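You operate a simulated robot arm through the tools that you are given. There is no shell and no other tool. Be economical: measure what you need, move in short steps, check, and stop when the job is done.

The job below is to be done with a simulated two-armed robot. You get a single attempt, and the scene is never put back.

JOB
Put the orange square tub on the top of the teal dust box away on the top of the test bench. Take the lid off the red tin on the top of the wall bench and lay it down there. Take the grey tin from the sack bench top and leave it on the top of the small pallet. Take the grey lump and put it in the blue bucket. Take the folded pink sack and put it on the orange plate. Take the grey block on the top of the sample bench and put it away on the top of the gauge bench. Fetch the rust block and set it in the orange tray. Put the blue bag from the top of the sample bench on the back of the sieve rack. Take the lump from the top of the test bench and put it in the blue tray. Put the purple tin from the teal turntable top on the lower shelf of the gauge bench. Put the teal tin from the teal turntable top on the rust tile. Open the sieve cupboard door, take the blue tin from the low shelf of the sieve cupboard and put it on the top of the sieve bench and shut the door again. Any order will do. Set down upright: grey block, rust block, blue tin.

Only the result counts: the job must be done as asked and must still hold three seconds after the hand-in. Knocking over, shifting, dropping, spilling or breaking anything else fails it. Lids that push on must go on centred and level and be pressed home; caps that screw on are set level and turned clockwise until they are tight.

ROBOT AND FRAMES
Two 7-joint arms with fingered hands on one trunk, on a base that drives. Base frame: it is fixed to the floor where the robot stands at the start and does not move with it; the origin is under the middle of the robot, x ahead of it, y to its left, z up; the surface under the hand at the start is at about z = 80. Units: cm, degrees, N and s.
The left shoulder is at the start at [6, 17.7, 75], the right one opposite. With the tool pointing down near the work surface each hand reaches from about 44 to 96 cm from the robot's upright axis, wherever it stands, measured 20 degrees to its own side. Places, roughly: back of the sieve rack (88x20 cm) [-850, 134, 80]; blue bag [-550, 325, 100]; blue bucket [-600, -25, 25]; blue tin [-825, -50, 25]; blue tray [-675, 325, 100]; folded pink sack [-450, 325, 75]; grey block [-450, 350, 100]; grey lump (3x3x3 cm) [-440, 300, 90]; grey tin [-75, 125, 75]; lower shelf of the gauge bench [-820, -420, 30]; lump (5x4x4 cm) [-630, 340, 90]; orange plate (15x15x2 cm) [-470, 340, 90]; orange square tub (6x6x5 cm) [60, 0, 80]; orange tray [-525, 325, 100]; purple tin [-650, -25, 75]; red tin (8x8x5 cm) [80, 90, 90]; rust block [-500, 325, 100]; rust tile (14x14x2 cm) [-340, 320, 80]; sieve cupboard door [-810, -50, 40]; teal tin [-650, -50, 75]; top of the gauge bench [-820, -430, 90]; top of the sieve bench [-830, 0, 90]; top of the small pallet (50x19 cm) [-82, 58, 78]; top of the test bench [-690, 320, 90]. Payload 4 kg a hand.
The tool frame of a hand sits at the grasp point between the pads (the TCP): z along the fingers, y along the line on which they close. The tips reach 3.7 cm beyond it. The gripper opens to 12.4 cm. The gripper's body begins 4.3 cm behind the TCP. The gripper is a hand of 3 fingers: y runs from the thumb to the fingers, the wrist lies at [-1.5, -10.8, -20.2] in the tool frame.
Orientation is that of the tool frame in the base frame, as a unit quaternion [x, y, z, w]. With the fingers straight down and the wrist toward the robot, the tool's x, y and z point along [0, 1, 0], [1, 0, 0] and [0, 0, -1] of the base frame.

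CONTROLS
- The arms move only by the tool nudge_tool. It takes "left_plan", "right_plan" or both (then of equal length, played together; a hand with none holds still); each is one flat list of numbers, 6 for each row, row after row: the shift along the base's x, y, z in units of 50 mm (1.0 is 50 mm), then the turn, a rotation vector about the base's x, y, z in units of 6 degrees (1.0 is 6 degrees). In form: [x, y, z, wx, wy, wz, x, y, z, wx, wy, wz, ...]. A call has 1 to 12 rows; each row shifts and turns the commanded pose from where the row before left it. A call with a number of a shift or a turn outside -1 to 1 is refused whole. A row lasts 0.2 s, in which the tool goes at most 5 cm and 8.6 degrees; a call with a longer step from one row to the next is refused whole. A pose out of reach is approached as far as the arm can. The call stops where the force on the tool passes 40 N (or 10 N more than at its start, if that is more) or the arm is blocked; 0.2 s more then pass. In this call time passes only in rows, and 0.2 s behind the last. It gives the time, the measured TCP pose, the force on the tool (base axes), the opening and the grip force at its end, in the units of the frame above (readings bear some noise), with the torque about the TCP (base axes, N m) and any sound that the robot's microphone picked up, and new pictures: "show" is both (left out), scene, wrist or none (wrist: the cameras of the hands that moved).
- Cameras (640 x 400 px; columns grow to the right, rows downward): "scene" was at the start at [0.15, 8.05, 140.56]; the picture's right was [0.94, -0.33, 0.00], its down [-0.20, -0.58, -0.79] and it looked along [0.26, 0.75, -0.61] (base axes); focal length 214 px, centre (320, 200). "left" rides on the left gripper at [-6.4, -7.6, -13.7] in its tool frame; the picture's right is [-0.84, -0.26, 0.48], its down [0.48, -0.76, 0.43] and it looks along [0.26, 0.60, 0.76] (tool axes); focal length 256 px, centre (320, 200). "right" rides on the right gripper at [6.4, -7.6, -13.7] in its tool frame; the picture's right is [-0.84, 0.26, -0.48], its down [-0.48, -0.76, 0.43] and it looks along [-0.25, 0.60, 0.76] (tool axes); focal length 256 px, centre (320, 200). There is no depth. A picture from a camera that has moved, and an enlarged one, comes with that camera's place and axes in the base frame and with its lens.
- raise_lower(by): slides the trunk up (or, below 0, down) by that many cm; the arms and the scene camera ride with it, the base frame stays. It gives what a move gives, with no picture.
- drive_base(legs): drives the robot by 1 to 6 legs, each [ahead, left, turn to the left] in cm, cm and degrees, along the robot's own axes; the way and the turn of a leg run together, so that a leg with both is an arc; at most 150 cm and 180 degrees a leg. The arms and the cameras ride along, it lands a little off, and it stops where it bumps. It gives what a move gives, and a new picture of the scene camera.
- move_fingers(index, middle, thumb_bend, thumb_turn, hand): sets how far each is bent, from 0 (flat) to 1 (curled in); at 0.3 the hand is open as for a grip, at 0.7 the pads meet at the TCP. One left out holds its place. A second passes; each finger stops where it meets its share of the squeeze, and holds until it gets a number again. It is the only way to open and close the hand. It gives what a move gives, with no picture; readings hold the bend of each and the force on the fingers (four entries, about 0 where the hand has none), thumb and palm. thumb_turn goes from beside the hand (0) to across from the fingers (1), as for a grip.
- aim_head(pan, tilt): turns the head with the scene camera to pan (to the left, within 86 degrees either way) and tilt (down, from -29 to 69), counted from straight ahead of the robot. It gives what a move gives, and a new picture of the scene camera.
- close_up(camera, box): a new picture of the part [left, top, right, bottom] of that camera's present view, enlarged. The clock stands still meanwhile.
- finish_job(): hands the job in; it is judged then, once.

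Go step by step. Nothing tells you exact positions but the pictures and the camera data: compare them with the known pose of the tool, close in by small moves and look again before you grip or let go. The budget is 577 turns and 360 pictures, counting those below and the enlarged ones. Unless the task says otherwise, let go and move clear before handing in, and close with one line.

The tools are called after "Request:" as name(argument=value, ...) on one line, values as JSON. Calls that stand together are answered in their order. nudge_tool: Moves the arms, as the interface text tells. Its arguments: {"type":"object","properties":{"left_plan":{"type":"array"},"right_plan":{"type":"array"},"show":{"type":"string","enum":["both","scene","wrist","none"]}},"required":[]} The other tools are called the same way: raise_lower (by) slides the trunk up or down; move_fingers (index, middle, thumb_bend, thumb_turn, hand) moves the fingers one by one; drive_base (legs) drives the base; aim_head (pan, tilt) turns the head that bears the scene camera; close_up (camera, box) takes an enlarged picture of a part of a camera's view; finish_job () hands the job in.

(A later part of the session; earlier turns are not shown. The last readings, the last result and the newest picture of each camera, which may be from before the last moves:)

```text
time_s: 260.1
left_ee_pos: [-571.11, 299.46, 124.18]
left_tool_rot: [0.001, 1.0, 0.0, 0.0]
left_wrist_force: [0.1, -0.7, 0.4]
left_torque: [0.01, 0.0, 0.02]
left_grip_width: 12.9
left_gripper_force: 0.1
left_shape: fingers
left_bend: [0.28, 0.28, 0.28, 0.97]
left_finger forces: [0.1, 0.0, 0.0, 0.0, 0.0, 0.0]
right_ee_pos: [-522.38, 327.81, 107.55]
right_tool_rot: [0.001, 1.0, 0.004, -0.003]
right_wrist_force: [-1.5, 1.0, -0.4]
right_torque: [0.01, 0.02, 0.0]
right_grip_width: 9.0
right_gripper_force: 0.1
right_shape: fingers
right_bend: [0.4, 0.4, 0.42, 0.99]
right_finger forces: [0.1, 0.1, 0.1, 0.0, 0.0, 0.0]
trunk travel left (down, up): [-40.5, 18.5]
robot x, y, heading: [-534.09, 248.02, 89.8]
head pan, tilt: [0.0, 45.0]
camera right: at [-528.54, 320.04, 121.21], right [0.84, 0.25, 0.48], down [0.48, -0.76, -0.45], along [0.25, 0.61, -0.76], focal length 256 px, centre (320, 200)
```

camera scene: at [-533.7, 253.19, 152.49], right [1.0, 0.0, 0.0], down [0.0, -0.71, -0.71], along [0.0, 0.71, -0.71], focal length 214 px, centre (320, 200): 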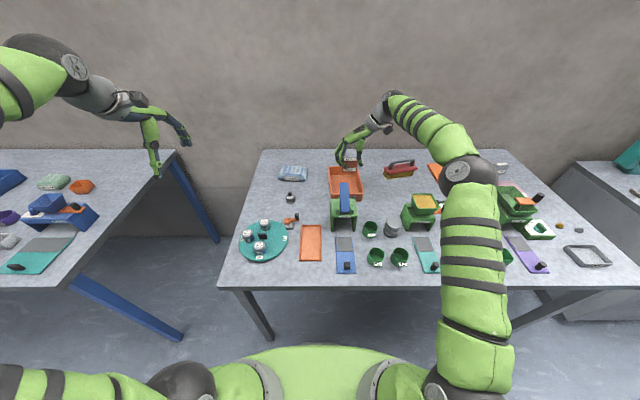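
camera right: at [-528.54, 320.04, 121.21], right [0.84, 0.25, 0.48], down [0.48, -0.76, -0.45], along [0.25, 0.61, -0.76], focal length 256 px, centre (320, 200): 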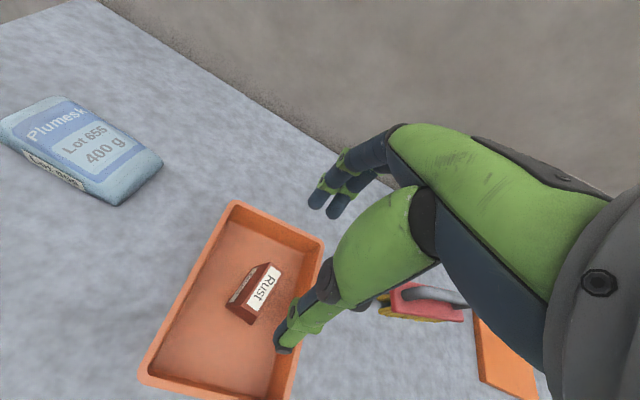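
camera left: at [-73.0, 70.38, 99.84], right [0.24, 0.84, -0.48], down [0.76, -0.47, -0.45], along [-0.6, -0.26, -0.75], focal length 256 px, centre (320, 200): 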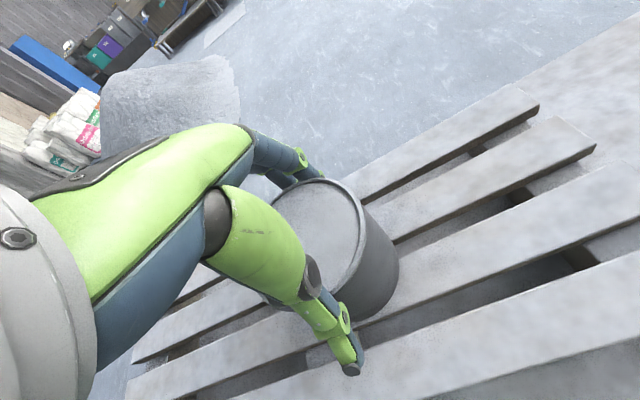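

The rust block stands upright in the tray. Next the pink sack: I raise the trunk and shift right to see it from above.

Request:
raise_lower(by=18)

Request:
drive_base(legs=[[-8, 0, 0], [0, -70, 0]])

Request:
aim_head(pan=0, tilt=52)

Request:
close_up(camera="scene", box=[240, 70, 432, 190])

```text
time_s: 262.1
left_ee_pos: [-571.15, 299.52, 142.05]
left_tool_rot: [0.001, 1.0, 0.0, 0.0]
left_wrist_force: [0.4, 0.2, 0.8]
left_torque: [0.01, -0.02, 0.0]
left_grip_width: 12.9
left_gripper_force: 0.0
left_shape: fingers
left_bend: [0.28, 0.28, 0.28, 0.97]
left_finger forces: [0.0, 0.0, 0.0, 0.0, 0.0, 0.0]
right_ee_pos: [-522.34, 327.78, 125.54]
right_tool_rot: [0.001, 1.0, 0.004, -0.003]
right_wrist_force: [-0.3, 0.0, 0.2]
right_torque: [0.01, -0.05, 0.0]
right_grip_width: 9.0
right_gripper_force: 0.0
right_shape: fingers
right_bend: [0.4, 0.4, 0.42, 0.99]
right_finger forces: [0.0, 0.0, 0.0, 0.1, 0.1, 0.0]
trunk travel left (down, up): [-58.5, 0.5]
robot x, y, heading: [-533.69, 248.07, 89.8]
head pan, tilt: [0.0, 45.0]
```

```text
time_s: 266.6
left_ee_pos: [-500.34, 291.4, 142.17]
left_tool_rot: [0.007, 1.0, 0.0, 0.0]
left_wrist_force: [0.4, 0.9, 0.1]
left_torque: [0.0, 0.02, -0.01]
left_grip_width: 12.91
left_gripper_force: 0.0
left_shape: fingers
left_bend: [0.28, 0.28, 0.28, 0.97]
left_finger forces: [0.0, 0.0, 0.0, 0.0, 0.0, 0.0]
right_ee_pos: [-451.14, 318.97, 125.49]
right_tool_rot: [0.007, 1.0, 0.005, -0.003]
right_wrist_force: [0.3, 0.0, 0.0]
right_torque: [0.05, 0.01, 0.01]
right_grip_width: 8.99
right_gripper_force: 0.1
right_shape: fingers
right_bend: [0.4, 0.4, 0.42, 0.99]
right_finger forces: [0.0, 0.1, 0.0, 0.0, 0.0, 0.0]
trunk travel left (down, up): [-58.5, 0.5]
robot x, y, heading: [-463.76, 239.18, 88.8]
head pan, tilt: [0.0, 45.0]
camera scene: at [-463.4, 244.48, 170.49], right [1.0, -0.02, 0.0], down [-0.01, -0.71, -0.71], along [0.01, 0.71, -0.71], focal length 214 px, centre (320, 200)
```

scene: 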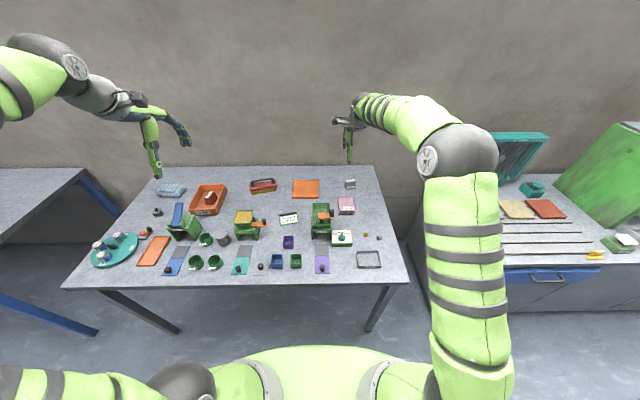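

```text
time_s: 267.3
left_ee_pos: [-500.46, 291.36, 142.12]
left_tool_rot: [0.007, 1.0, 0.0, 0.0]
left_wrist_force: [0.4, -0.3, -0.9]
left_torque: [0.02, -0.02, -0.02]
left_grip_width: 12.91
left_gripper_force: 0.0
left_shape: fingers
left_bend: [0.28, 0.28, 0.28, 0.97]
left_finger forces: [0.0, 0.0, 0.0, 0.1, 0.0, 0.1]
right_ee_pos: [-451.31, 318.97, 125.42]
right_tool_rot: [0.007, 1.0, 0.006, -0.003]
right_wrist_force: [0.1, -0.3, 0.5]
right_torque: [-0.01, 0.0, -0.01]
right_grip_width: 8.97
right_gripper_force: 0.0
right_shape: fingers
right_bend: [0.4, 0.4, 0.42, 0.99]
right_finger forces: [0.1, 0.0, 0.0, 0.0, 0.0, 0.0]
trunk travel left (down, up): [-58.5, 0.5]
robot x, y, heading: [-464.04, 239.45, 89.1]
head pan, tilt: [0.0, 52.0]
camera scene: at [-463.49, 243.87, 169.54], right [1.0, -0.01, 0.0], down [-0.01, -0.79, -0.62], along [0.01, 0.62, -0.79], focal length 214 px, centre (320, 200)
```

scene: 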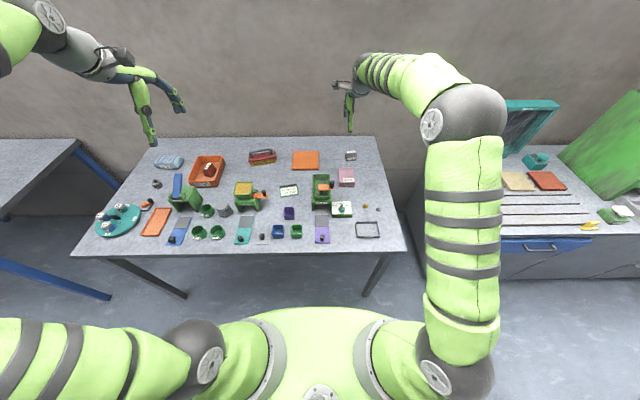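

```text
3.33 times, centred on (336, 130) of scene
camera zoom: at [-463.49, 243.87, 169.54], right [1.0, -0.01, 0.0], down [-0.01, -0.79, -0.62], along [0.01, 0.62, -0.79], focal length 715 px, centre (267, 433)
```

zoom: 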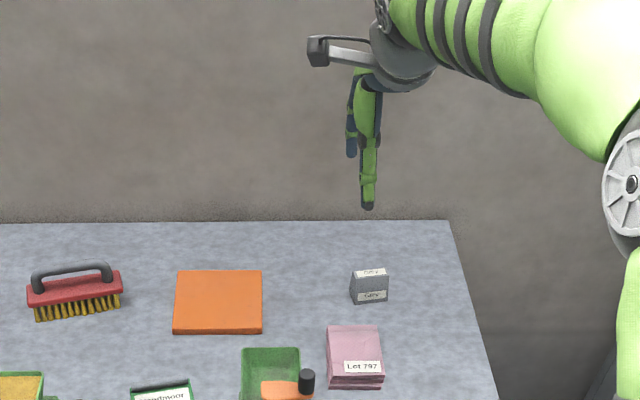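

Positions: sack centre [-448.8, 322.6] (8 × 11 cm), orange plate [-470.3, 335.5], grey block [-445, 337]. I turn the right hand a quarter again to grip the sack across its 8 cm side.

Request:
drive_base(legs=[[6, -4, 1]])

Request:
nudge_tool(right_plan=[0.1, -0.1, 0, 0, 0, 1, 0.1, -0.1, 0, 0, 0, 1, 0.1, -0.1, 0, 0, 0, 1, 0, -0.1, 0, 0, 0, 1, 0, 0, 0, 0, 0, 1, 0, 0, 0, 0, 0, 1, 0, 0, 0, 0, 0, 1, 0, 0, 0, 0, 0, 1, 0, 0, 0, 0, 0, 1, 0, 0, 0, 0, 0, 1, 0, 0, 0, 0, 0, 1, 0, 0, 0, 0, 0, 1], show="none")

Request:
nudge_tool(right_plan=[0, 0, 0, 0, 0, 1, 0, 0, 0, 0, 0, 1, 0, 0, 0, 0, 0, 0.9], show="none")

Request:
raise_lower(by=-18)

Request:
move_fingers(hand="right", index=0.3, middle=0.3, thumb_bend=0.3)

Request:
close_up(camera="right", box=[80, 80, 480, 400])

```text
time_s: 268.3
left_ee_pos: [-497.36, 296.61, 142.0]
left_tool_rot: [-0.002, 1.0, -0.001, 0.0]
left_wrist_force: [0.7, 0.0, 0.3]
left_torque: [-0.05, 0.03, -0.01]
left_grip_width: 12.92
left_gripper_force: 0.0
left_shape: fingers
left_bend: [0.28, 0.28, 0.28, 0.97]
left_finger forces: [0.1, 0.1, 0.0, 0.0, 0.1, 0.0]
right_ee_pos: [-448.59, 325.15, 125.25]
right_tool_rot: [-0.003, 1.0, 0.005, -0.004]
right_wrist_force: [0.7, 0.4, -0.3]
right_torque: [0.02, 0.04, -0.02]
right_grip_width: 8.99
right_gripper_force: 0.0
right_shape: fingers
right_bend: [0.4, 0.4, 0.42, 0.99]
right_finger forces: [0.0, 0.0, 0.0, 0.1, 0.0, 0.0]
trunk travel left (down, up): [-58.5, 0.5]
robot x, y, heading: [-459.67, 245.6, 90.1]
head pan, tilt: [0.0, 52.0]
camera scene: at [-459.4, 249.92, 169.53], right [1.0, 0.0, 0.0], down [0.0, -0.79, -0.61], along [0.0, 0.61, -0.79], focal length 214 px, centre (320, 200)
```

scene: 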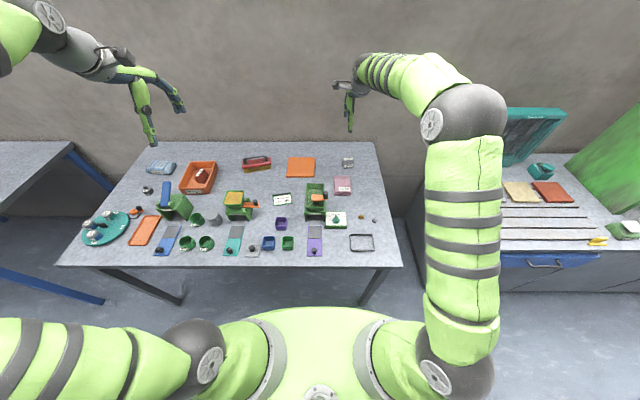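

```text
time_s: 270.9
left_ee_pos: [-497.35, 296.49, 142.14]
left_tool_rot: [-0.001, 1.0, 0.001, 0.0]
left_wrist_force: [0.3, 0.1, 1.2]
left_torque: [0.03, -0.01, 0.01]
left_grip_width: 12.91
left_gripper_force: 0.0
left_shape: fingers
left_bend: [0.28, 0.28, 0.28, 0.97]
left_finger forces: [0.0, 0.0, 0.1, 0.0, 0.0, 0.1]
right_ee_pos: [-447.13, 323.06, 125.43]
right_tool_rot: [-0.59, 0.807, 0.003, -0.007]
right_wrist_force: [1.2, 0.0, -0.1]
right_torque: [0.02, -0.01, 0.0]
right_grip_width: 8.98
right_gripper_force: 0.0
right_shape: fingers
right_bend: [0.4, 0.4, 0.42, 0.99]
right_finger forces: [0.0, 0.0, 0.0, 0.0, 0.1, 0.0]
trunk travel left (down, up): [-58.5, 0.5]
robot x, y, heading: [-459.78, 245.26, 90.0]
head pan, tilt: [0.0, 52.0]
```

```text
time_s: 271.7
left_ee_pos: [-497.41, 296.62, 142.02]
left_tool_rot: [-0.001, 1.0, -0.001, 0.0]
left_wrist_force: [-0.4, -0.7, 0.3]
left_torque: [-0.01, -0.02, 0.03]
left_grip_width: 12.91
left_gripper_force: 0.0
left_shape: fingers
left_bend: [0.28, 0.28, 0.28, 0.97]
left_finger forces: [0.0, 0.0, 0.1, 0.0, 0.0, 0.0]
right_ee_pos: [-447.01, 323.03, 125.44]
right_tool_rot: [-0.705, 0.709, 0.002, -0.006]
right_wrist_force: [-0.3, 0.6, 0.1]
right_torque: [-0.01, 0.0, -0.01]
right_grip_width: 8.98
right_gripper_force: 0.0
right_shape: fingers
right_bend: [0.4, 0.4, 0.42, 0.99]
right_finger forces: [0.0, 0.0, 0.0, 0.1, 0.0, 0.0]
trunk travel left (down, up): [-58.5, 0.5]
robot x, y, heading: [-459.74, 245.2, 90.2]
head pan, tilt: [0.0, 52.0]
```

```text
time_s: 273.7
left_ee_pos: [-497.32, 296.49, 124.1]
left_tool_rot: [-0.002, 1.0, 0.0, 0.0]
left_wrist_force: [0.5, 0.4, -0.6]
left_torque: [0.0, -0.02, -0.01]
left_grip_width: 12.91
left_gripper_force: 0.1
left_shape: fingers
left_bend: [0.28, 0.28, 0.28, 0.97]
left_finger forces: [0.1, 0.0, 0.0, 0.1, 0.0, 0.0]
right_ee_pos: [-447.24, 322.92, 107.51]
right_tool_rot: [-0.705, 0.709, 0.001, -0.006]
right_wrist_force: [0.7, 0.4, 0.0]
right_torque: [-0.02, 0.02, 0.02]
right_grip_width: 9.01
right_gripper_force: 0.1
right_shape: fingers
right_bend: [0.4, 0.4, 0.42, 0.99]
right_finger forces: [0.0, 0.1, 0.0, 0.0, 0.0, 0.1]
trunk travel left (down, up): [-40.5, 18.5]
robot x, y, heading: [-459.73, 245.46, 90.3]
head pan, tilt: [0.0, 52.0]
```

```text
time_s: 274.7
left_ee_pos: [-497.23, 296.47, 124.14]
left_tool_rot: [-0.001, 1.0, 0.0, 0.0]
left_wrist_force: [-0.1, 0.3, 0.6]
left_torque: [-0.04, 0.01, -0.04]
left_grip_width: 12.89
left_gripper_force: 0.0
left_shape: fingers
left_bend: [0.28, 0.28, 0.28, 0.97]
left_finger forces: [0.0, 0.0, 0.0, 0.0, 0.0, 0.1]
right_ee_pos: [-447.1, 323.11, 107.48]
right_tool_rot: [-0.705, 0.709, 0.001, -0.006]
right_wrist_force: [1.1, 1.3, 0.0]
right_torque: [-0.01, -0.02, 0.02]
right_grip_width: 12.33
right_gripper_force: 0.0
right_shape: fingers
right_bend: [0.3, 0.3, 0.3, 0.98]
right_finger forces: [0.0, 0.0, 0.1, 0.0, 0.0, 0.0]
trunk travel left (down, up): [-40.5, 18.5]
robot x, y, heading: [-459.92, 245.6, 90.0]
head pan, tilt: [0.0, 52.0]
```

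```text
1.25 times, centred on (280, 240) of right
camera zoom: at [-439.35, 316.74, 121.12], right [-0.25, 0.84, 0.48], down [0.76, 0.48, -0.45], along [-0.6, 0.25, -0.76], focal length 320 px, centre (370, 150)
```

zoom: 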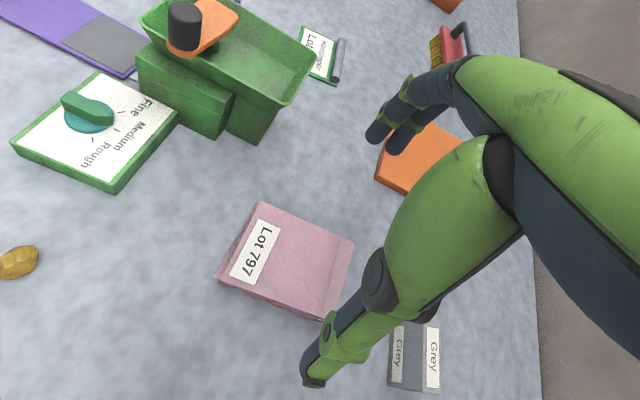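

The sack is centred at [-447.9, 323.1], 7.7 cm across. I lower and grip it.

Request:
nudge_tool(right_plan=[-0.16, 0, -0.7, 0, 0, 0, 0, 0, -0.8, 0, 0, 0, 0, 0, -0.8, 0, 0, 0, 0, 0, -0.7, 0, 0, 0, 0, 0, -0.15, 0, 0, 0], show="wrist")

Request:
move_fingers(hand="right", index=0.58, middle=0.58, thumb_bend=0.58)

Request:
nudge_tool(right_plan=[0, 0, 0.2, 0, 0, 0, 0, 0, 0.5, 0, 0, 0, 0, 0, 0.8, 0, 0, 0, 0, 0, 0.8, 0, 0, 0], show="wrist")

```text
time_s: 275.9
left_ee_pos: [-497.21, 296.41, 124.0]
left_tool_rot: [-0.002, 1.0, -0.001, 0.0]
left_wrist_force: [0.1, 0.6, 0.4]
left_torque: [-0.02, -0.03, -0.02]
left_grip_width: 12.91
left_gripper_force: 0.1
left_shape: fingers
left_bend: [0.28, 0.28, 0.28, 0.97]
left_finger forces: [0.0, 0.0, 0.1, 0.0, 0.1, 0.0]
right_ee_pos: [-448.15, 323.09, 91.72]
right_tool_rot: [-0.704, 0.71, 0.001, -0.007]
right_wrist_force: [-0.1, -0.2, 0.0]
right_torque: [0.0, 0.02, 0.02]
right_grip_width: 12.3
right_gripper_force: 0.0
right_shape: fingers
right_bend: [0.3, 0.3, 0.3, 0.98]
right_finger forces: [0.0, 0.1, 0.1, 0.1, 0.0, 0.0]
trunk travel left (down, up): [-40.5, 18.5]
robot x, y, heading: [-459.71, 245.72, 90.2]
head pan, tilt: [0.0, 52.0]
camera right: at [-440.39, 316.79, 105.41], right [-0.25, 0.84, 0.48], down [0.76, 0.48, -0.45], along [-0.6, 0.25, -0.76], focal length 256 px, centre (320, 200)
```

right: 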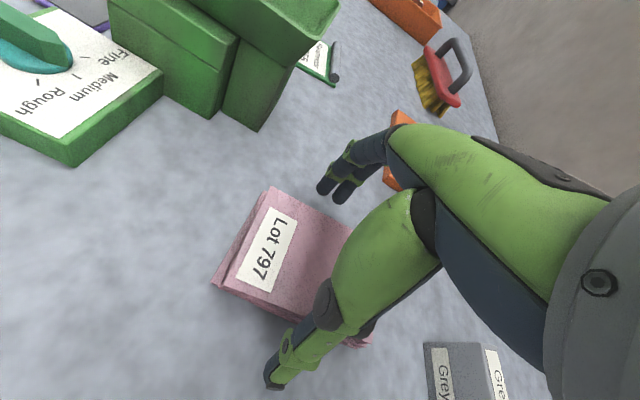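

```text
time_s: 276.9
left_ee_pos: [-497.25, 296.55, 124.07]
left_tool_rot: [-0.002, 1.0, 0.0, 0.0]
left_wrist_force: [0.3, 0.1, 0.1]
left_torque: [0.0, -0.01, 0.01]
left_grip_width: 12.92
left_gripper_force: 0.1
left_shape: fingers
left_bend: [0.28, 0.28, 0.28, 0.97]
left_finger forces: [0.0, 0.0, 0.1, 0.1, 0.0, 0.1]
right_ee_pos: [-448.3, 323.17, 91.78]
right_tool_rot: [-0.705, 0.709, 0.002, -0.006]
right_wrist_force: [-2.3, 2.2, 5.6]
right_torque: [0.07, 0.36, -0.06]
right_grip_width: 8.22
right_gripper_force: 21.2
right_shape: fingers
right_bend: [0.48, 0.48, 0.49, 1.0]
right_finger forces: [11.7, 11.7, 0.0, 0.1, 18.0, 0.0]
trunk travel left (down, up): [-40.5, 18.5]
robot x, y, heading: [-460.04, 245.75, 90.2]
head pan, tilt: [0.0, 52.0]
```

```text
time_s: 277.9
left_ee_pos: [-497.25, 296.47, 124.06]
left_tool_rot: [-0.002, 1.0, 0.0, 0.0]
left_wrist_force: [-0.6, 0.7, 0.0]
left_torque: [0.0, -0.04, -0.03]
left_grip_width: 12.9
left_gripper_force: 0.2
left_shape: fingers
left_bend: [0.28, 0.28, 0.28, 0.97]
left_finger forces: [0.1, 0.0, 0.0, 0.1, 0.0, 0.0]
right_ee_pos: [-448.12, 323.06, 103.26]
right_tool_rot: [-0.705, 0.709, 0.002, -0.007]
right_wrist_force: [0.3, -0.2, -0.4]
right_torque: [-0.06, 0.01, -0.01]
right_grip_width: 8.21
right_gripper_force: 20.3
right_shape: fingers
right_bend: [0.48, 0.49, 0.49, 1.0]
right_finger forces: [11.1, 11.0, 0.0, 0.1, 18.7, 0.1]
trunk travel left (down, up): [-40.5, 18.5]
robot x, y, heading: [-459.76, 245.41, 90.0]
head pan, tilt: [0.0, 52.0]
camera right: at [-440.33, 316.77, 116.92], right [-0.25, 0.84, 0.48], down [0.76, 0.48, -0.45], along [-0.6, 0.25, -0.76], focal length 256 px, centre (320, 200)
```

right: 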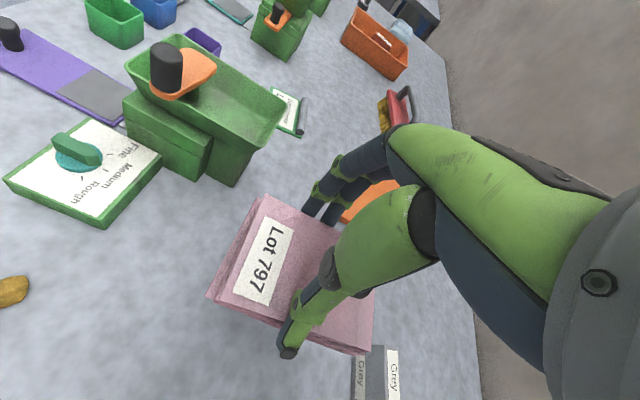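

The sack is held. I turn it back, raise a little, and drive so the plate comes into reach.

Request:
nudge_tool(right_plan=[0, -0.1, 0.2, 0, 0, -1, 0, -0.1, 0.2, 0, 0, -1, 0, 0, 0.2, 0, 0, -1, 0, 0, 0, 0, 0, -1, 0, 0, 0, 0, 0, -1, 0, 0, 0, 0, 0, -1, 0, 0, 0, 0, 0, -1, 0, 0, 0, 0, 0, -1, 0, 0, 0, 0, 0, -1, 0, 0, 0, 0, 0, -1, 0, 0, 0, 0, 0, -1, 0, 0, 0, 0, 0, -1], show="none")

Request:
nudge_tool(right_plan=[0, 0, 0, 0, 0, -1, 0, 0, 0, 0, 0, -1, 0, 0, 0, 0, 0, -1], show="none")

Request:
drive_base(legs=[[4, 15, 0]])

Request:
nudge_tool(right_plan=[-0.5, 0.6, 0, 0, 0, 0, -0.5, 0.6, 0, 0, 0, 0], show="wrist")

```text
time_s: 280.5
left_ee_pos: [-497.34, 296.45, 124.07]
left_tool_rot: [-0.002, 1.0, 0.0, 0.0]
left_wrist_force: [-0.2, -0.2, -0.6]
left_torque: [-0.01, -0.03, -0.02]
left_grip_width: 12.92
left_gripper_force: 0.1
left_shape: fingers
left_bend: [0.28, 0.28, 0.28, 0.97]
left_finger forces: [0.0, 0.1, 0.0, 0.1, 0.0, 0.0]
right_ee_pos: [-448.04, 322.05, 106.2]
right_tool_rot: [-0.152, 0.988, 0.005, -0.005]
right_wrist_force: [0.6, -0.6, -0.3]
right_torque: [0.0, -0.03, 0.0]
right_grip_width: 8.2
right_gripper_force: 19.4
right_shape: fingers
right_bend: [0.48, 0.49, 0.49, 1.0]
right_finger forces: [10.8, 10.8, 0.1, 0.0, 18.3, 0.0]
trunk travel left (down, up): [-40.5, 18.5]
robot x, y, heading: [-459.99, 245.69, 90.2]
head pan, tilt: [0.0, 52.0]
```

```text
time_s: 281.3
left_ee_pos: [-497.36, 296.58, 124.14]
left_tool_rot: [-0.001, 1.0, 0.001, 0.0]
left_wrist_force: [-0.1, 0.6, -0.3]
left_torque: [0.0, 0.01, 0.01]
left_grip_width: 12.89
left_gripper_force: 0.0
left_shape: fingers
left_bend: [0.28, 0.28, 0.28, 0.97]
left_finger forces: [0.1, 0.0, 0.0, 0.1, 0.1, 0.0]
right_ee_pos: [-447.93, 321.96, 106.17]
right_tool_rot: [0.003, 1.0, 0.006, -0.003]
right_wrist_force: [0.1, 0.5, -0.1]
right_torque: [0.04, 0.01, 0.0]
right_grip_width: 8.21
right_gripper_force: 19.6
right_shape: fingers
right_bend: [0.48, 0.49, 0.49, 1.0]
right_finger forces: [10.8, 10.8, 0.0, 0.1, 18.2, 0.0]
trunk travel left (down, up): [-40.5, 18.5]
robot x, y, heading: [-459.5, 245.34, 90.2]
head pan, tilt: [0.0, 52.0]
```

```text
time_s: 282.7
left_ee_pos: [-512.17, 300.52, 124.18]
left_tool_rot: [-0.002, 1.0, -0.001, 0.0]
left_wrist_force: [0.6, -0.5, -0.1]
left_torque: [-0.01, -0.04, 0.03]
left_grip_width: 12.93
left_gripper_force: 0.0
left_shape: fingers
left_bend: [0.28, 0.28, 0.28, 0.97]
left_finger forces: [0.1, 0.0, 0.0, 0.0, 0.0, 0.0]
right_ee_pos: [-462.82, 326.03, 106.16]
right_tool_rot: [0.004, 1.0, 0.006, -0.002]
right_wrist_force: [0.0, -0.8, 0.1]
right_torque: [0.02, -0.02, 0.0]
right_grip_width: 8.2
right_gripper_force: 19.7
right_shape: fingers
right_bend: [0.48, 0.49, 0.49, 1.0]
right_finger forces: [10.8, 10.8, 0.1, 0.1, 18.3, 0.0]
trunk travel left (down, up): [-40.5, 18.5]
robot x, y, heading: [-474.18, 249.45, 90.4]
head pan, tilt: [0.0, 52.0]
camera scene: at [-474.4, 253.75, 151.53], right [1.0, 0.0, 0.0], down [0.0, -0.79, -0.62], along [0.0, 0.62, -0.79], focal length 214 px, centre (320, 200)
```

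scene: 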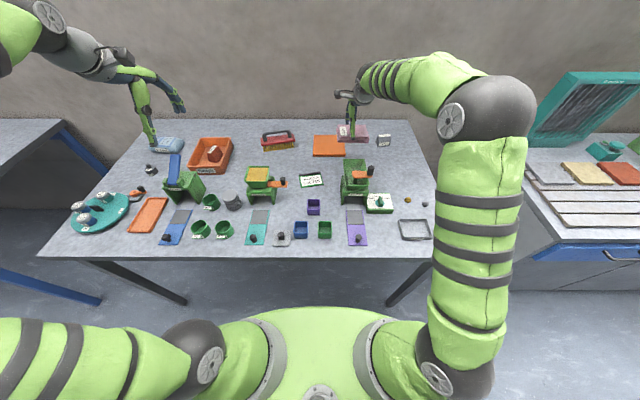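

```text
time_s: 283.3
left_ee_pos: [-512.05, 300.73, 124.07]
left_tool_rot: [-0.002, 1.0, 0.0, 0.0]
left_wrist_force: [0.1, -0.7, 0.2]
left_torque: [-0.01, 0.02, 0.01]
left_grip_width: 12.91
left_gripper_force: 0.0
left_shape: fingers
left_bend: [0.28, 0.28, 0.28, 0.97]
left_finger forces: [0.0, 0.1, 0.0, 0.0, 0.0, 0.1]
right_ee_pos: [-467.82, 331.79, 106.06]
right_tool_rot: [0.004, 1.0, 0.005, -0.004]
right_wrist_force: [0.5, 0.5, 0.0]
right_torque: [-0.02, 0.0, 0.01]
right_grip_width: 8.18
right_gripper_force: 19.7
right_shape: fingers
right_bend: [0.49, 0.49, 0.49, 1.0]
right_finger forces: [10.7, 10.7, 0.0, 0.0, 18.1, 0.1]
trunk travel left (down, up): [-40.5, 18.5]
robot x, y, heading: [-474.69, 249.32, 90.1]
head pan, tilt: [0.0, 52.0]
camera right: at [-474.02, 324.24, 119.69], right [0.84, 0.25, 0.48], down [0.48, -0.76, -0.45], along [0.25, 0.6, -0.76], focal length 256 px, centre (320, 200)
```

right: 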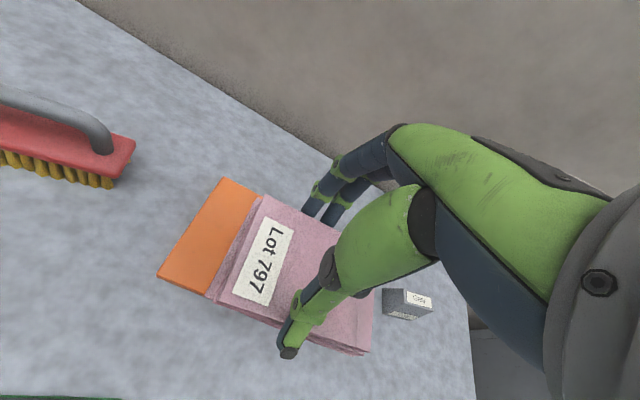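

The plate spans x from -477.5 to -463 and y from 329.5 to 343.5. I centre over it and lower the sack.

Request:
nudge_tool(right_plan=[-0.25, 0.45, 0, 0, 0, 0, -0.25, 0.45, -0.2, 0, 0, 0, 0, 0, -0.7, 0, 0, 0, 0, 0, -0.7, 0, 0, 0, 0, 0, -0.5, 0, 0, 0, 0, 0, -0.2, 0, 0, 0], show="wrist")

```text
time_s: 284.7
left_ee_pos: [-512.02, 300.43, 124.07]
left_tool_rot: [-0.001, 1.0, 0.0, 0.0]
left_wrist_force: [0.1, 0.3, 0.1]
left_torque: [0.03, 0.01, 0.05]
left_grip_width: 12.9
left_gripper_force: 0.1
left_shape: fingers
left_bend: [0.28, 0.28, 0.28, 0.97]
left_finger forces: [0.0, 0.0, 0.0, 0.0, 0.0, 0.0]
right_ee_pos: [-470.25, 336.34, 94.61]
right_tool_rot: [0.002, 1.0, 0.005, -0.004]
right_wrist_force: [0.2, 0.0, -1.9]
right_torque: [-0.01, -0.02, -0.01]
right_grip_width: 8.16
right_gripper_force: 19.4
right_shape: fingers
right_bend: [0.49, 0.49, 0.49, 1.0]
right_finger forces: [10.5, 10.7, 0.0, 0.0, 17.9, 0.0]
trunk travel left (down, up): [-40.5, 18.5]
robot x, y, heading: [-474.52, 249.35, 90.2]
head pan, tilt: [0.0, 52.0]
camera right: at [-476.46, 328.77, 108.31], right [0.84, 0.25, 0.48], down [0.48, -0.76, -0.45], along [0.25, 0.6, -0.76], focal length 256 px, centre (320, 200)
```

right: 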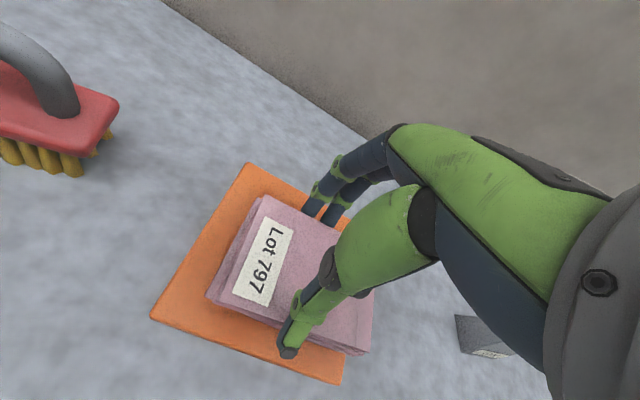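

Request:
nudge_tool(right_plan=[-0.1, 0, -0.08, 0, 0, 0, 0, 0, -0.08, 0, 0, 0], show="none")

Request:
move_fingers(hand="right", index=0.33, middle=0.33, thumb_bend=0.33)

Request:
nudge_tool(right_plan=[0, 0, 0.4, 0, 0, 0, 0, 0, 0.8, 0, 0, 0, 0, 0, 0.9, 0, 0, 0, 0, -0.2, 0.9, 0, 0, 0], show="wrist")

```text
time_s: 285.3
left_ee_pos: [-511.99, 300.45, 124.18]
left_tool_rot: [-0.001, 1.0, 0.0, 0.0]
left_wrist_force: [0.2, 0.5, -0.2]
left_torque: [-0.02, -0.02, 0.01]
left_grip_width: 12.88
left_gripper_force: 0.1
left_shape: fingers
left_bend: [0.28, 0.28, 0.28, 0.97]
left_finger forces: [0.0, 0.0, 0.0, 0.0, 0.0, 0.0]
right_ee_pos: [-470.74, 336.37, 93.83]
right_tool_rot: [0.004, 1.0, 0.005, -0.003]
right_wrist_force: [-1.1, -0.3, -0.2]
right_torque: [-0.01, 0.0, 0.02]
right_grip_width: 8.18
right_gripper_force: 19.6
right_shape: fingers
right_bend: [0.49, 0.49, 0.49, 1.0]
right_finger forces: [10.4, 10.6, 0.0, 0.0, 17.8, 0.1]
trunk travel left (down, up): [-40.5, 18.5]
robot x, y, heading: [-474.51, 249.05, 90.3]
head pan, tilt: [0.0, 52.0]
```

```text
time_s: 286.3
left_ee_pos: [-512.03, 300.57, 124.12]
left_tool_rot: [-0.002, 1.0, 0.0, -0.001]
left_wrist_force: [-0.5, 0.0, -0.7]
left_torque: [0.0, 0.0, 0.01]
left_grip_width: 12.89
left_gripper_force: 0.0
left_shape: fingers
left_bend: [0.28, 0.28, 0.28, 0.97]
left_finger forces: [0.0, 0.1, 0.0, 0.0, 0.1, 0.0]
right_ee_pos: [-470.78, 336.48, 93.85]
right_tool_rot: [0.003, 1.0, 0.005, -0.004]
right_wrist_force: [-0.5, 0.2, 0.3]
right_torque: [0.04, 0.01, 0.0]
right_grip_width: 11.4
right_gripper_force: 0.1
right_shape: fingers
right_bend: [0.33, 0.33, 0.33, 0.98]
right_finger forces: [0.0, 0.1, 0.0, 0.0, 0.1, 0.0]
trunk travel left (down, up): [-40.5, 18.5]
robot x, y, heading: [-474.68, 249.04, 90.1]
head pan, tilt: [0.0, 52.0]
```

```text
time_s: 287.3
left_ee_pos: [-512.06, 300.44, 124.16]
left_tool_rot: [-0.003, 1.0, 0.001, 0.0]
left_wrist_force: [0.5, -0.7, -0.4]
left_torque: [0.01, 0.03, 0.0]
left_grip_width: 12.9
left_gripper_force: 0.0
left_shape: fingers
left_bend: [0.28, 0.28, 0.28, 0.97]
left_finger forces: [0.1, 0.0, 0.1, 0.0, 0.1, 0.0]
right_ee_pos: [-470.67, 335.19, 108.71]
right_tool_rot: [0.002, 1.0, 0.005, -0.003]
right_wrist_force: [-0.2, 0.8, 0.2]
right_torque: [0.0, 0.02, 0.02]
right_grip_width: 11.44
right_gripper_force: 0.1
right_shape: fingers
right_bend: [0.33, 0.33, 0.33, 0.98]
right_finger forces: [0.1, 0.1, 0.0, 0.1, 0.0, 0.1]
trunk travel left (down, up): [-40.5, 18.5]
robot x, y, heading: [-474.65, 248.95, 90.5]
head pan, tilt: [0.0, 52.0]
camera right: at [-476.91, 327.54, 122.53], right [0.84, 0.25, 0.48], down [0.48, -0.76, -0.45], along [0.25, 0.6, -0.76], focal length 256 px, centre (320, 200)
```

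right: 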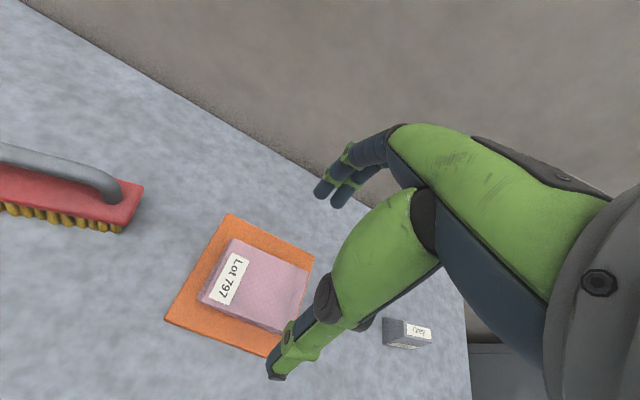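

The sack is on the plate. Next the grey lump near [-436, 301]: I back off and move right.

Request:
drive_base(legs=[[-20, 0, 0], [0, -18, 0]])

Request:
move_fingers(hand="right", index=0.48, middle=0.48, thumb_bend=0.48)

Request:
nudge_tool(right_plan=[0.5, -0.5, 0, 0, 0, 0, 0.5, -0.4, 0, 0, 0, 0, 0.5, -0.3, 0, 0, 0, 0, 0.5, 0, 0, 0, 0, 0], show="wrist")

```text
time_s: 290.0
left_ee_pos: [-493.72, 280.86, 124.23]
left_tool_rot: [-0.002, 1.0, 0.001, -0.001]
left_wrist_force: [-0.1, -0.1, -0.9]
left_torque: [-0.02, 0.0, 0.0]
left_grip_width: 12.9
left_gripper_force: 0.0
left_shape: fingers
left_bend: [0.28, 0.28, 0.28, 0.97]
left_finger forces: [0.0, 0.0, 0.0, 0.0, 0.0, 0.0]
right_ee_pos: [-452.22, 315.44, 108.82]
right_tool_rot: [0.003, 1.0, 0.005, -0.003]
right_wrist_force: [0.7, 0.1, 0.4]
right_torque: [0.01, 0.05, -0.01]
right_grip_width: 11.44
right_gripper_force: 0.0
right_shape: fingers
right_bend: [0.33, 0.33, 0.33, 0.98]
right_finger forces: [0.0, 0.1, 0.1, 0.0, 0.0, 0.1]
trunk travel left (down, up): [-40.5, 18.5]
robot x, y, heading: [-456.44, 229.29, 89.8]
head pan, tilt: [0.0, 52.0]
camera scene: at [-456.01, 233.98, 151.54], right [1.0, 0.0, 0.0], down [0.0, -0.79, -0.62], along [0.0, 0.62, -0.79], focal length 214 px, centre (320, 200)
```

scene: 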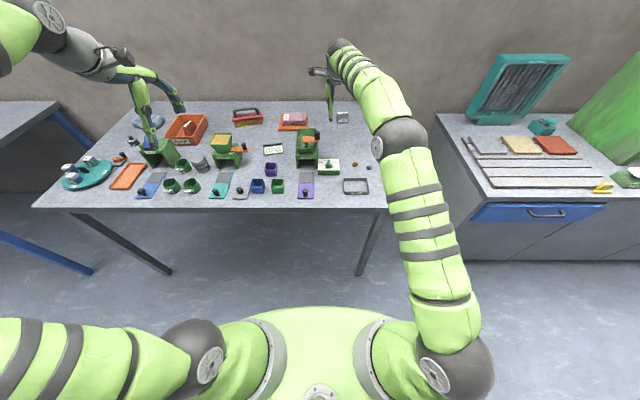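

```text
time_s: 291.0
left_ee_pos: [-493.88, 280.74, 124.09]
left_tool_rot: [-0.002, 1.0, -0.001, 0.0]
left_wrist_force: [-1.0, -0.4, 0.3]
left_torque: [0.01, 0.05, 0.02]
left_grip_width: 12.92
left_gripper_force: 0.1
left_shape: fingers
left_bend: [0.28, 0.28, 0.28, 0.97]
left_finger forces: [0.0, 0.0, 0.0, 0.0, 0.0, 0.0]
right_ee_pos: [-452.42, 315.69, 108.73]
right_tool_rot: [0.004, 1.0, 0.006, -0.004]
right_wrist_force: [-0.5, -0.1, 1.0]
right_torque: [0.03, -0.03, 0.01]
right_grip_width: 6.85
right_gripper_force: 0.1
right_shape: fingers
right_bend: [0.48, 0.48, 0.48, 1.0]
right_finger forces: [0.0, 0.1, 0.0, 0.0, 0.1, 0.0]
trunk travel left (down, up): [-40.5, 18.5]
robot x, y, heading: [-456.43, 229.48, 90.4]
head pan, tilt: [0.0, 52.0]
```

```text
time_s: 292.0
left_ee_pos: [-493.85, 280.89, 124.12]
left_tool_rot: [-0.002, 1.0, 0.0, 0.0]
left_wrist_force: [0.1, -0.5, -0.8]
left_torque: [0.03, 0.01, -0.03]
left_grip_width: 12.92
left_gripper_force: 0.1
left_shape: fingers
left_bend: [0.28, 0.28, 0.28, 0.97]
left_finger forces: [0.0, 0.1, 0.0, 0.0, 0.0, 0.1]
right_ee_pos: [-442.14, 309.6, 109.04]
right_tool_rot: [0.004, 1.0, 0.005, -0.004]
right_wrist_force: [0.0, 0.6, 0.0]
right_torque: [0.0, 0.0, -0.02]
right_grip_width: 6.85
right_gripper_force: 0.0
right_shape: fingers
right_bend: [0.48, 0.48, 0.48, 1.0]
right_finger forces: [0.0, 0.0, 0.1, 0.0, 0.1, 0.0]
trunk travel left (down, up): [-40.5, 18.5]
robot x, y, heading: [-456.11, 229.37, 90.2]
head pan, tilt: [0.0, 52.0]
camera right: at [-448.42, 301.9, 122.69], right [0.84, 0.24, 0.48], down [0.47, -0.76, -0.45], along [0.25, 0.6, -0.76], focal length 256 px, centre (320, 200)
```

right: 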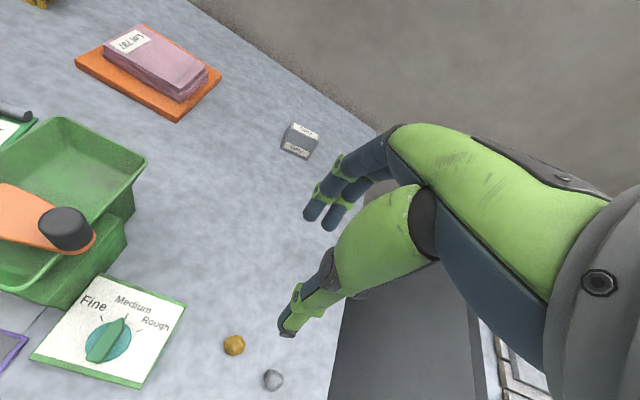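

The grey lump is at [-435.9, 302.5], and the gold one at [-441.6, 304.5]. I move over the grey one.

Request:
nudge_tool(right_plan=[0.45, -0.5, 0, 0, 0, 0, 0.45, -0.5, 0, 0, 0, 0, 0.42, -0.44, -0.5, 0, 0, 0, 0, 0, -0.9, 0, 0, 0, 0, 0, -0.8, 0, 0, 0], show="wrist")

```text
time_s: 293.2
left_ee_pos: [-493.81, 280.8, 124.07]
left_tool_rot: [-0.001, 1.0, 0.001, 0.0]
left_wrist_force: [0.4, 0.4, 0.2]
left_torque: [-0.04, -0.04, -0.02]
left_grip_width: 12.9
left_gripper_force: 0.0
left_shape: fingers
left_bend: [0.28, 0.28, 0.28, 0.97]
left_finger forces: [0.1, 0.0, 0.0, 0.0, 0.0, 0.0]
right_ee_pos: [-435.61, 302.42, 97.63]
right_tool_rot: [0.004, 1.0, 0.004, -0.003]
right_wrist_force: [0.0, 0.0, 0.0]
right_torque: [0.0, 0.0, -0.02]
right_grip_width: 6.87
right_gripper_force: 0.1
right_shape: fingers
right_bend: [0.48, 0.48, 0.48, 1.0]
right_finger forces: [0.0, 0.0, 0.1, 0.0, 0.1, 0.0]
trunk travel left (down, up): [-40.5, 18.5]
robot x, y, heading: [-456.83, 229.35, 89.9]
head pan, tilt: [0.0, 52.0]
camera right: at [-441.93, 294.76, 111.27], right [0.84, 0.25, 0.48], down [0.48, -0.76, -0.45], along [0.25, 0.6, -0.76], focal length 256 px, centre (320, 200)
```

right: 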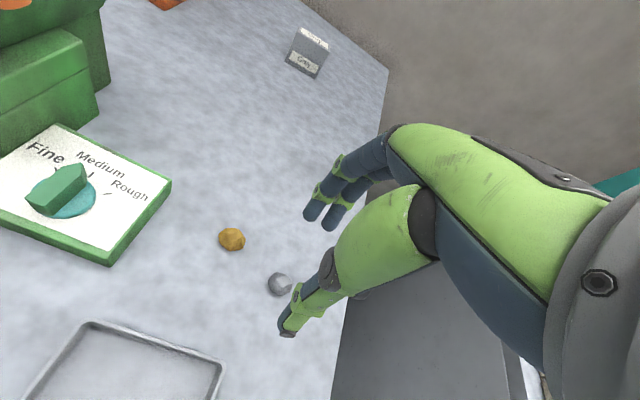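

Aligned. I go down, grip and lift.

Request:
nudge_tool(right_plan=[0, -0.06, -0.6, 0, 0, 0, 0, 0, -0.66, 0, 0, 0], show="none")

Request:
move_fingers(hand="right", index=0.7, middle=0.7, thumb_bend=0.7)

Request:
nudge_tool(right_plan=[0, 0, 0.3, 0, 0, 0, 0, 0, 0.6, 0, 0, 0, 0, 0, 0.9, 0, 0, 0], show="wrist")

```text
time_s: 293.8
left_ee_pos: [-493.89, 280.78, 124.1]
left_tool_rot: [-0.002, 1.0, 0.0, 0.0]
left_wrist_force: [0.3, 0.6, 0.0]
left_torque: [0.02, -0.01, 0.0]
left_grip_width: 12.91
left_gripper_force: 0.1
left_shape: fingers
left_bend: [0.28, 0.28, 0.28, 0.97]
left_finger forces: [0.1, 0.0, 0.0, 0.1, 0.0, 0.1]
right_ee_pos: [-435.84, 302.18, 91.35]
right_tool_rot: [0.003, 1.0, 0.005, -0.003]
right_wrist_force: [0.4, -0.5, 0.1]
right_torque: [0.01, -0.01, -0.01]
right_grip_width: 6.86
right_gripper_force: 0.0
right_shape: fingers
right_bend: [0.48, 0.48, 0.48, 1.0]
right_finger forces: [0.1, 0.0, 0.0, 0.1, 0.1, 0.1]
trunk travel left (down, up): [-40.5, 18.5]
robot x, y, heading: [-456.52, 229.34, 90.3]
head pan, tilt: [0.0, 52.0]
```

```text
time_s: 294.8
left_ee_pos: [-493.79, 280.74, 124.22]
left_tool_rot: [-0.002, 1.0, 0.0, 0.0]
left_wrist_force: [-0.1, 0.5, 0.3]
left_torque: [-0.01, 0.02, 0.01]
left_grip_width: 12.89
left_gripper_force: 0.1
left_shape: fingers
left_bend: [0.28, 0.28, 0.28, 0.97]
left_finger forces: [0.1, 0.0, 0.0, 0.1, 0.1, 0.1]
right_ee_pos: [-435.7, 302.16, 91.15]
right_tool_rot: [0.003, 1.0, 0.005, -0.003]
right_wrist_force: [-0.5, 0.1, 1.4]
right_torque: [-0.01, -0.01, -0.02]
right_grip_width: 0.43
right_gripper_force: 2.3
right_shape: fingers
right_bend: [0.7, 0.68, 0.69, 1.0]
right_finger forces: [0.0, 3.2, 0.0, 0.1, 2.2, 0.0]
trunk travel left (down, up): [-40.5, 18.5]
robot x, y, heading: [-456.61, 229.46, 90.0]
head pan, tilt: [0.0, 52.0]
```

```text
time_s: 295.6
left_ee_pos: [-493.87, 280.82, 124.04]
left_tool_rot: [-0.002, 1.0, -0.001, 0.0]
left_wrist_force: [0.3, -0.7, 0.4]
left_torque: [-0.02, 0.0, 0.01]
left_grip_width: 12.91
left_gripper_force: 0.2
left_shape: fingers
left_bend: [0.28, 0.28, 0.28, 0.97]
left_finger forces: [0.0, 0.0, 0.1, 0.0, 0.0, 0.0]
right_ee_pos: [-436.01, 301.79, 100.4]
right_tool_rot: [0.004, 1.0, 0.005, -0.004]
right_wrist_force: [0.5, -0.4, 0.7]
right_torque: [0.03, 0.0, 0.02]
right_grip_width: 0.37
right_gripper_force: 2.1
right_shape: fingers
right_bend: [0.7, 0.68, 0.69, 1.0]
right_finger forces: [0.0, 2.3, 0.0, 0.0, 2.0, 0.1]
trunk travel left (down, up): [-40.5, 18.5]
robot x, y, heading: [-456.26, 229.66, 90.3]
head pan, tilt: [0.0, 52.0]
camera right: at [-442.2, 294.2, 114.04], right [0.84, 0.25, 0.48], down [0.48, -0.76, -0.45], along [0.25, 0.6, -0.76], focal length 256 px, centre (320, 200)
```

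right: 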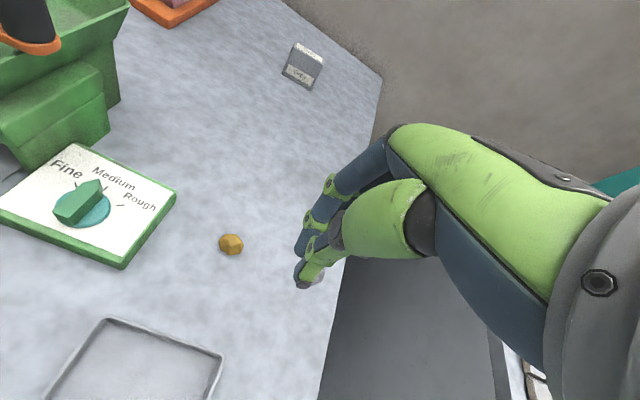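

Request:
close_up(camera="right", box=[260, 220, 388, 300])

```text
5.00 times, centred on (324, 260) of right
camera zoom: at [-442.2, 294.2, 114.04], right [0.84, 0.25, 0.48], down [0.48, -0.76, -0.45], along [0.25, 0.6, -0.76], focal length 1280 px, centre (300, -100)
```

zoom: 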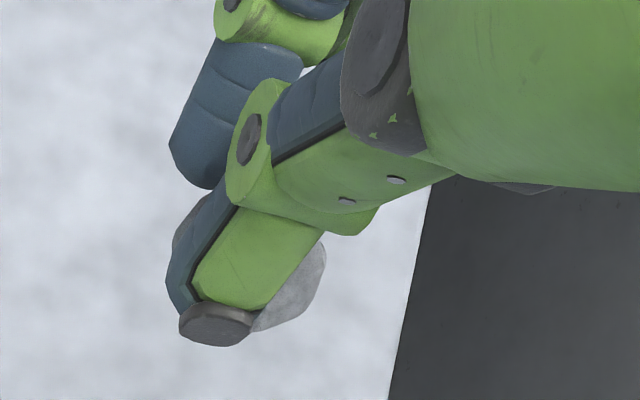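

The lump is between thumb and middle finger. I tighten gently.

Request:
move_fingers(hand="right", index=0.74, middle=0.76, thumb_bend=0.74)

Request:
nudge_tool(right_plan=[0, 0, 0.6, 0, 0, 0, 0, 0, 0.8, 0, 0, 0], show="wrist")

```text
time_s: 296.6
left_ee_pos: [-493.89, 280.81, 124.07]
left_tool_rot: [-0.001, 1.0, 0.0, 0.0]
left_wrist_force: [-0.1, 0.2, -0.4]
left_torque: [0.0, 0.02, -0.01]
left_grip_width: 12.88
left_gripper_force: 0.1
left_shape: fingers
left_bend: [0.28, 0.28, 0.28, 0.97]
left_finger forces: [0.1, 0.0, 0.0, 0.1, 0.0, 0.0]
right_ee_pos: [-435.89, 301.96, 100.33]
right_tool_rot: [0.003, 1.0, 0.005, -0.003]
right_wrist_force: [-1.0, 0.1, -0.3]
right_torque: [-0.01, 0.0, 0.01]
right_grip_width: 0.02
right_gripper_force: 0.1
right_shape: fingers
right_bend: [0.73, 0.75, 0.71, 1.0]
right_finger forces: [0.0, 0.1, 0.0, 0.0, 0.1, 0.1]
trunk travel left (down, up): [-40.5, 18.5]
robot x, y, heading: [-456.43, 229.15, 90.0]
head pan, tilt: [0.0, 52.0]
```

```text
time_s: 297.2
left_ee_pos: [-493.89, 280.69, 124.11]
left_tool_rot: [-0.002, 1.0, 0.0, 0.0]
left_wrist_force: [-0.1, 0.4, 0.0]
left_torque: [0.01, 0.0, -0.03]
left_grip_width: 12.88
left_gripper_force: 0.1
left_shape: fingers
left_bend: [0.28, 0.28, 0.28, 0.97]
left_finger forces: [0.0, 0.0, 0.0, 0.1, 0.0, 0.0]
right_ee_pos: [-435.98, 301.81, 107.65]
right_tool_rot: [0.004, 1.0, 0.005, -0.003]
right_wrist_force: [-0.5, -0.4, -0.4]
right_torque: [0.0, 0.0, 0.0]
right_grip_width: 0.02
right_gripper_force: 0.0
right_shape: fingers
right_bend: [0.73, 0.75, 0.71, 1.0]
right_finger forces: [0.0, 0.0, 0.0, 0.0, 0.0, 0.1]
trunk travel left (down, up): [-40.5, 18.5]
robot x, y, heading: [-456.39, 229.61, 90.3]
head pan, tilt: [0.0, 52.0]
camera right: at [-442.17, 294.18, 121.25], right [0.84, 0.24, 0.48], down [0.47, -0.76, -0.45], along [0.25, 0.6, -0.76], focal length 256 px, centre (320, 200)
```

right: 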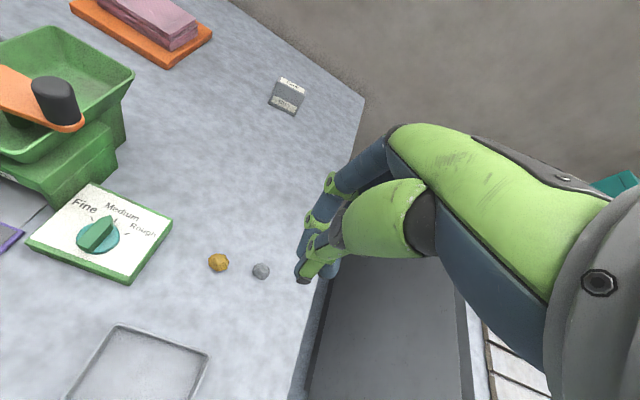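

The small lump slipped out and dropped back on the bench at about [-436, 305.3]. I re-grip it a bit lower and better centred.

Request:
move_fingers(hand="right", index=0.48, middle=0.48, thumb_bend=0.48)

Request:
nudge_tool(right_plan=[0.06, 0.6, -0.3, 0, 0, 0, 0.06, 0.1, -0.9, 0, 0, 0, 0, 0, -0.6, 0, 0, 0], show="none")

Request:
close_up(camera="right", box=[160, 180, 400, 330])

```text
time_s: 298.2
left_ee_pos: [-493.9, 280.8, 124.2]
left_tool_rot: [-0.002, 1.0, 0.0, 0.0]
left_wrist_force: [0.3, -0.5, 0.0]
left_torque: [-0.02, -0.02, -0.04]
left_grip_width: 12.9
left_gripper_force: 0.1
left_shape: fingers
left_bend: [0.28, 0.28, 0.28, 0.97]
left_finger forces: [0.1, 0.0, 0.0, 0.1, 0.0, 0.0]
right_ee_pos: [-435.97, 301.81, 107.48]
right_tool_rot: [0.003, 1.0, 0.005, -0.004]
right_wrist_force: [-0.7, -0.4, -0.3]
right_torque: [0.01, 0.05, 0.0]
right_grip_width: 6.8
right_gripper_force: 0.0
right_shape: fingers
right_bend: [0.48, 0.48, 0.48, 1.0]
right_finger forces: [0.0, 0.1, 0.0, 0.0, 0.0, 0.0]
trunk travel left (down, up): [-40.5, 18.5]
robot x, y, heading: [-456.31, 229.84, 90.1]
head pan, tilt: [0.0, 52.0]
```

```text
time_s: 299.0
left_ee_pos: [-493.91, 280.81, 124.1]
left_tool_rot: [-0.002, 1.0, 0.0, 0.001]
left_wrist_force: [0.1, -0.2, 0.4]
left_torque: [-0.03, -0.03, -0.04]
left_grip_width: 12.9
left_gripper_force: 0.1
left_shape: fingers
left_bend: [0.28, 0.28, 0.28, 0.97]
left_finger forces: [0.0, 0.0, 0.0, 0.1, 0.1, 0.1]
right_ee_pos: [-435.25, 305.55, 98.46]
right_tool_rot: [0.004, 1.0, 0.005, -0.003]
right_wrist_force: [-0.2, 0.4, 0.2]
right_torque: [0.01, -0.03, 0.03]
right_grip_width: 6.81
right_gripper_force: 0.1
right_shape: fingers
right_bend: [0.48, 0.48, 0.48, 1.0]
right_finger forces: [0.1, 0.1, 0.0, 0.0, 0.0, 0.1]
trunk travel left (down, up): [-40.5, 18.5]
robot x, y, heading: [-456.13, 229.72, 90.3]
head pan, tilt: [0.0, 52.0]
```

```text
2.67 times, centred on (280, 255) of right
camera zoom: at [-441.44, 297.98, 112.18], right [0.84, 0.24, 0.48], down [0.47, -0.76, -0.45], along [0.25, 0.6, -0.76], focal length 683 px, centre (427, 53)
```

zoom: 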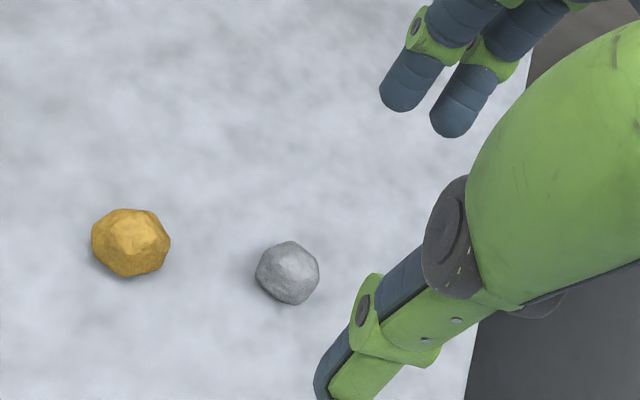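

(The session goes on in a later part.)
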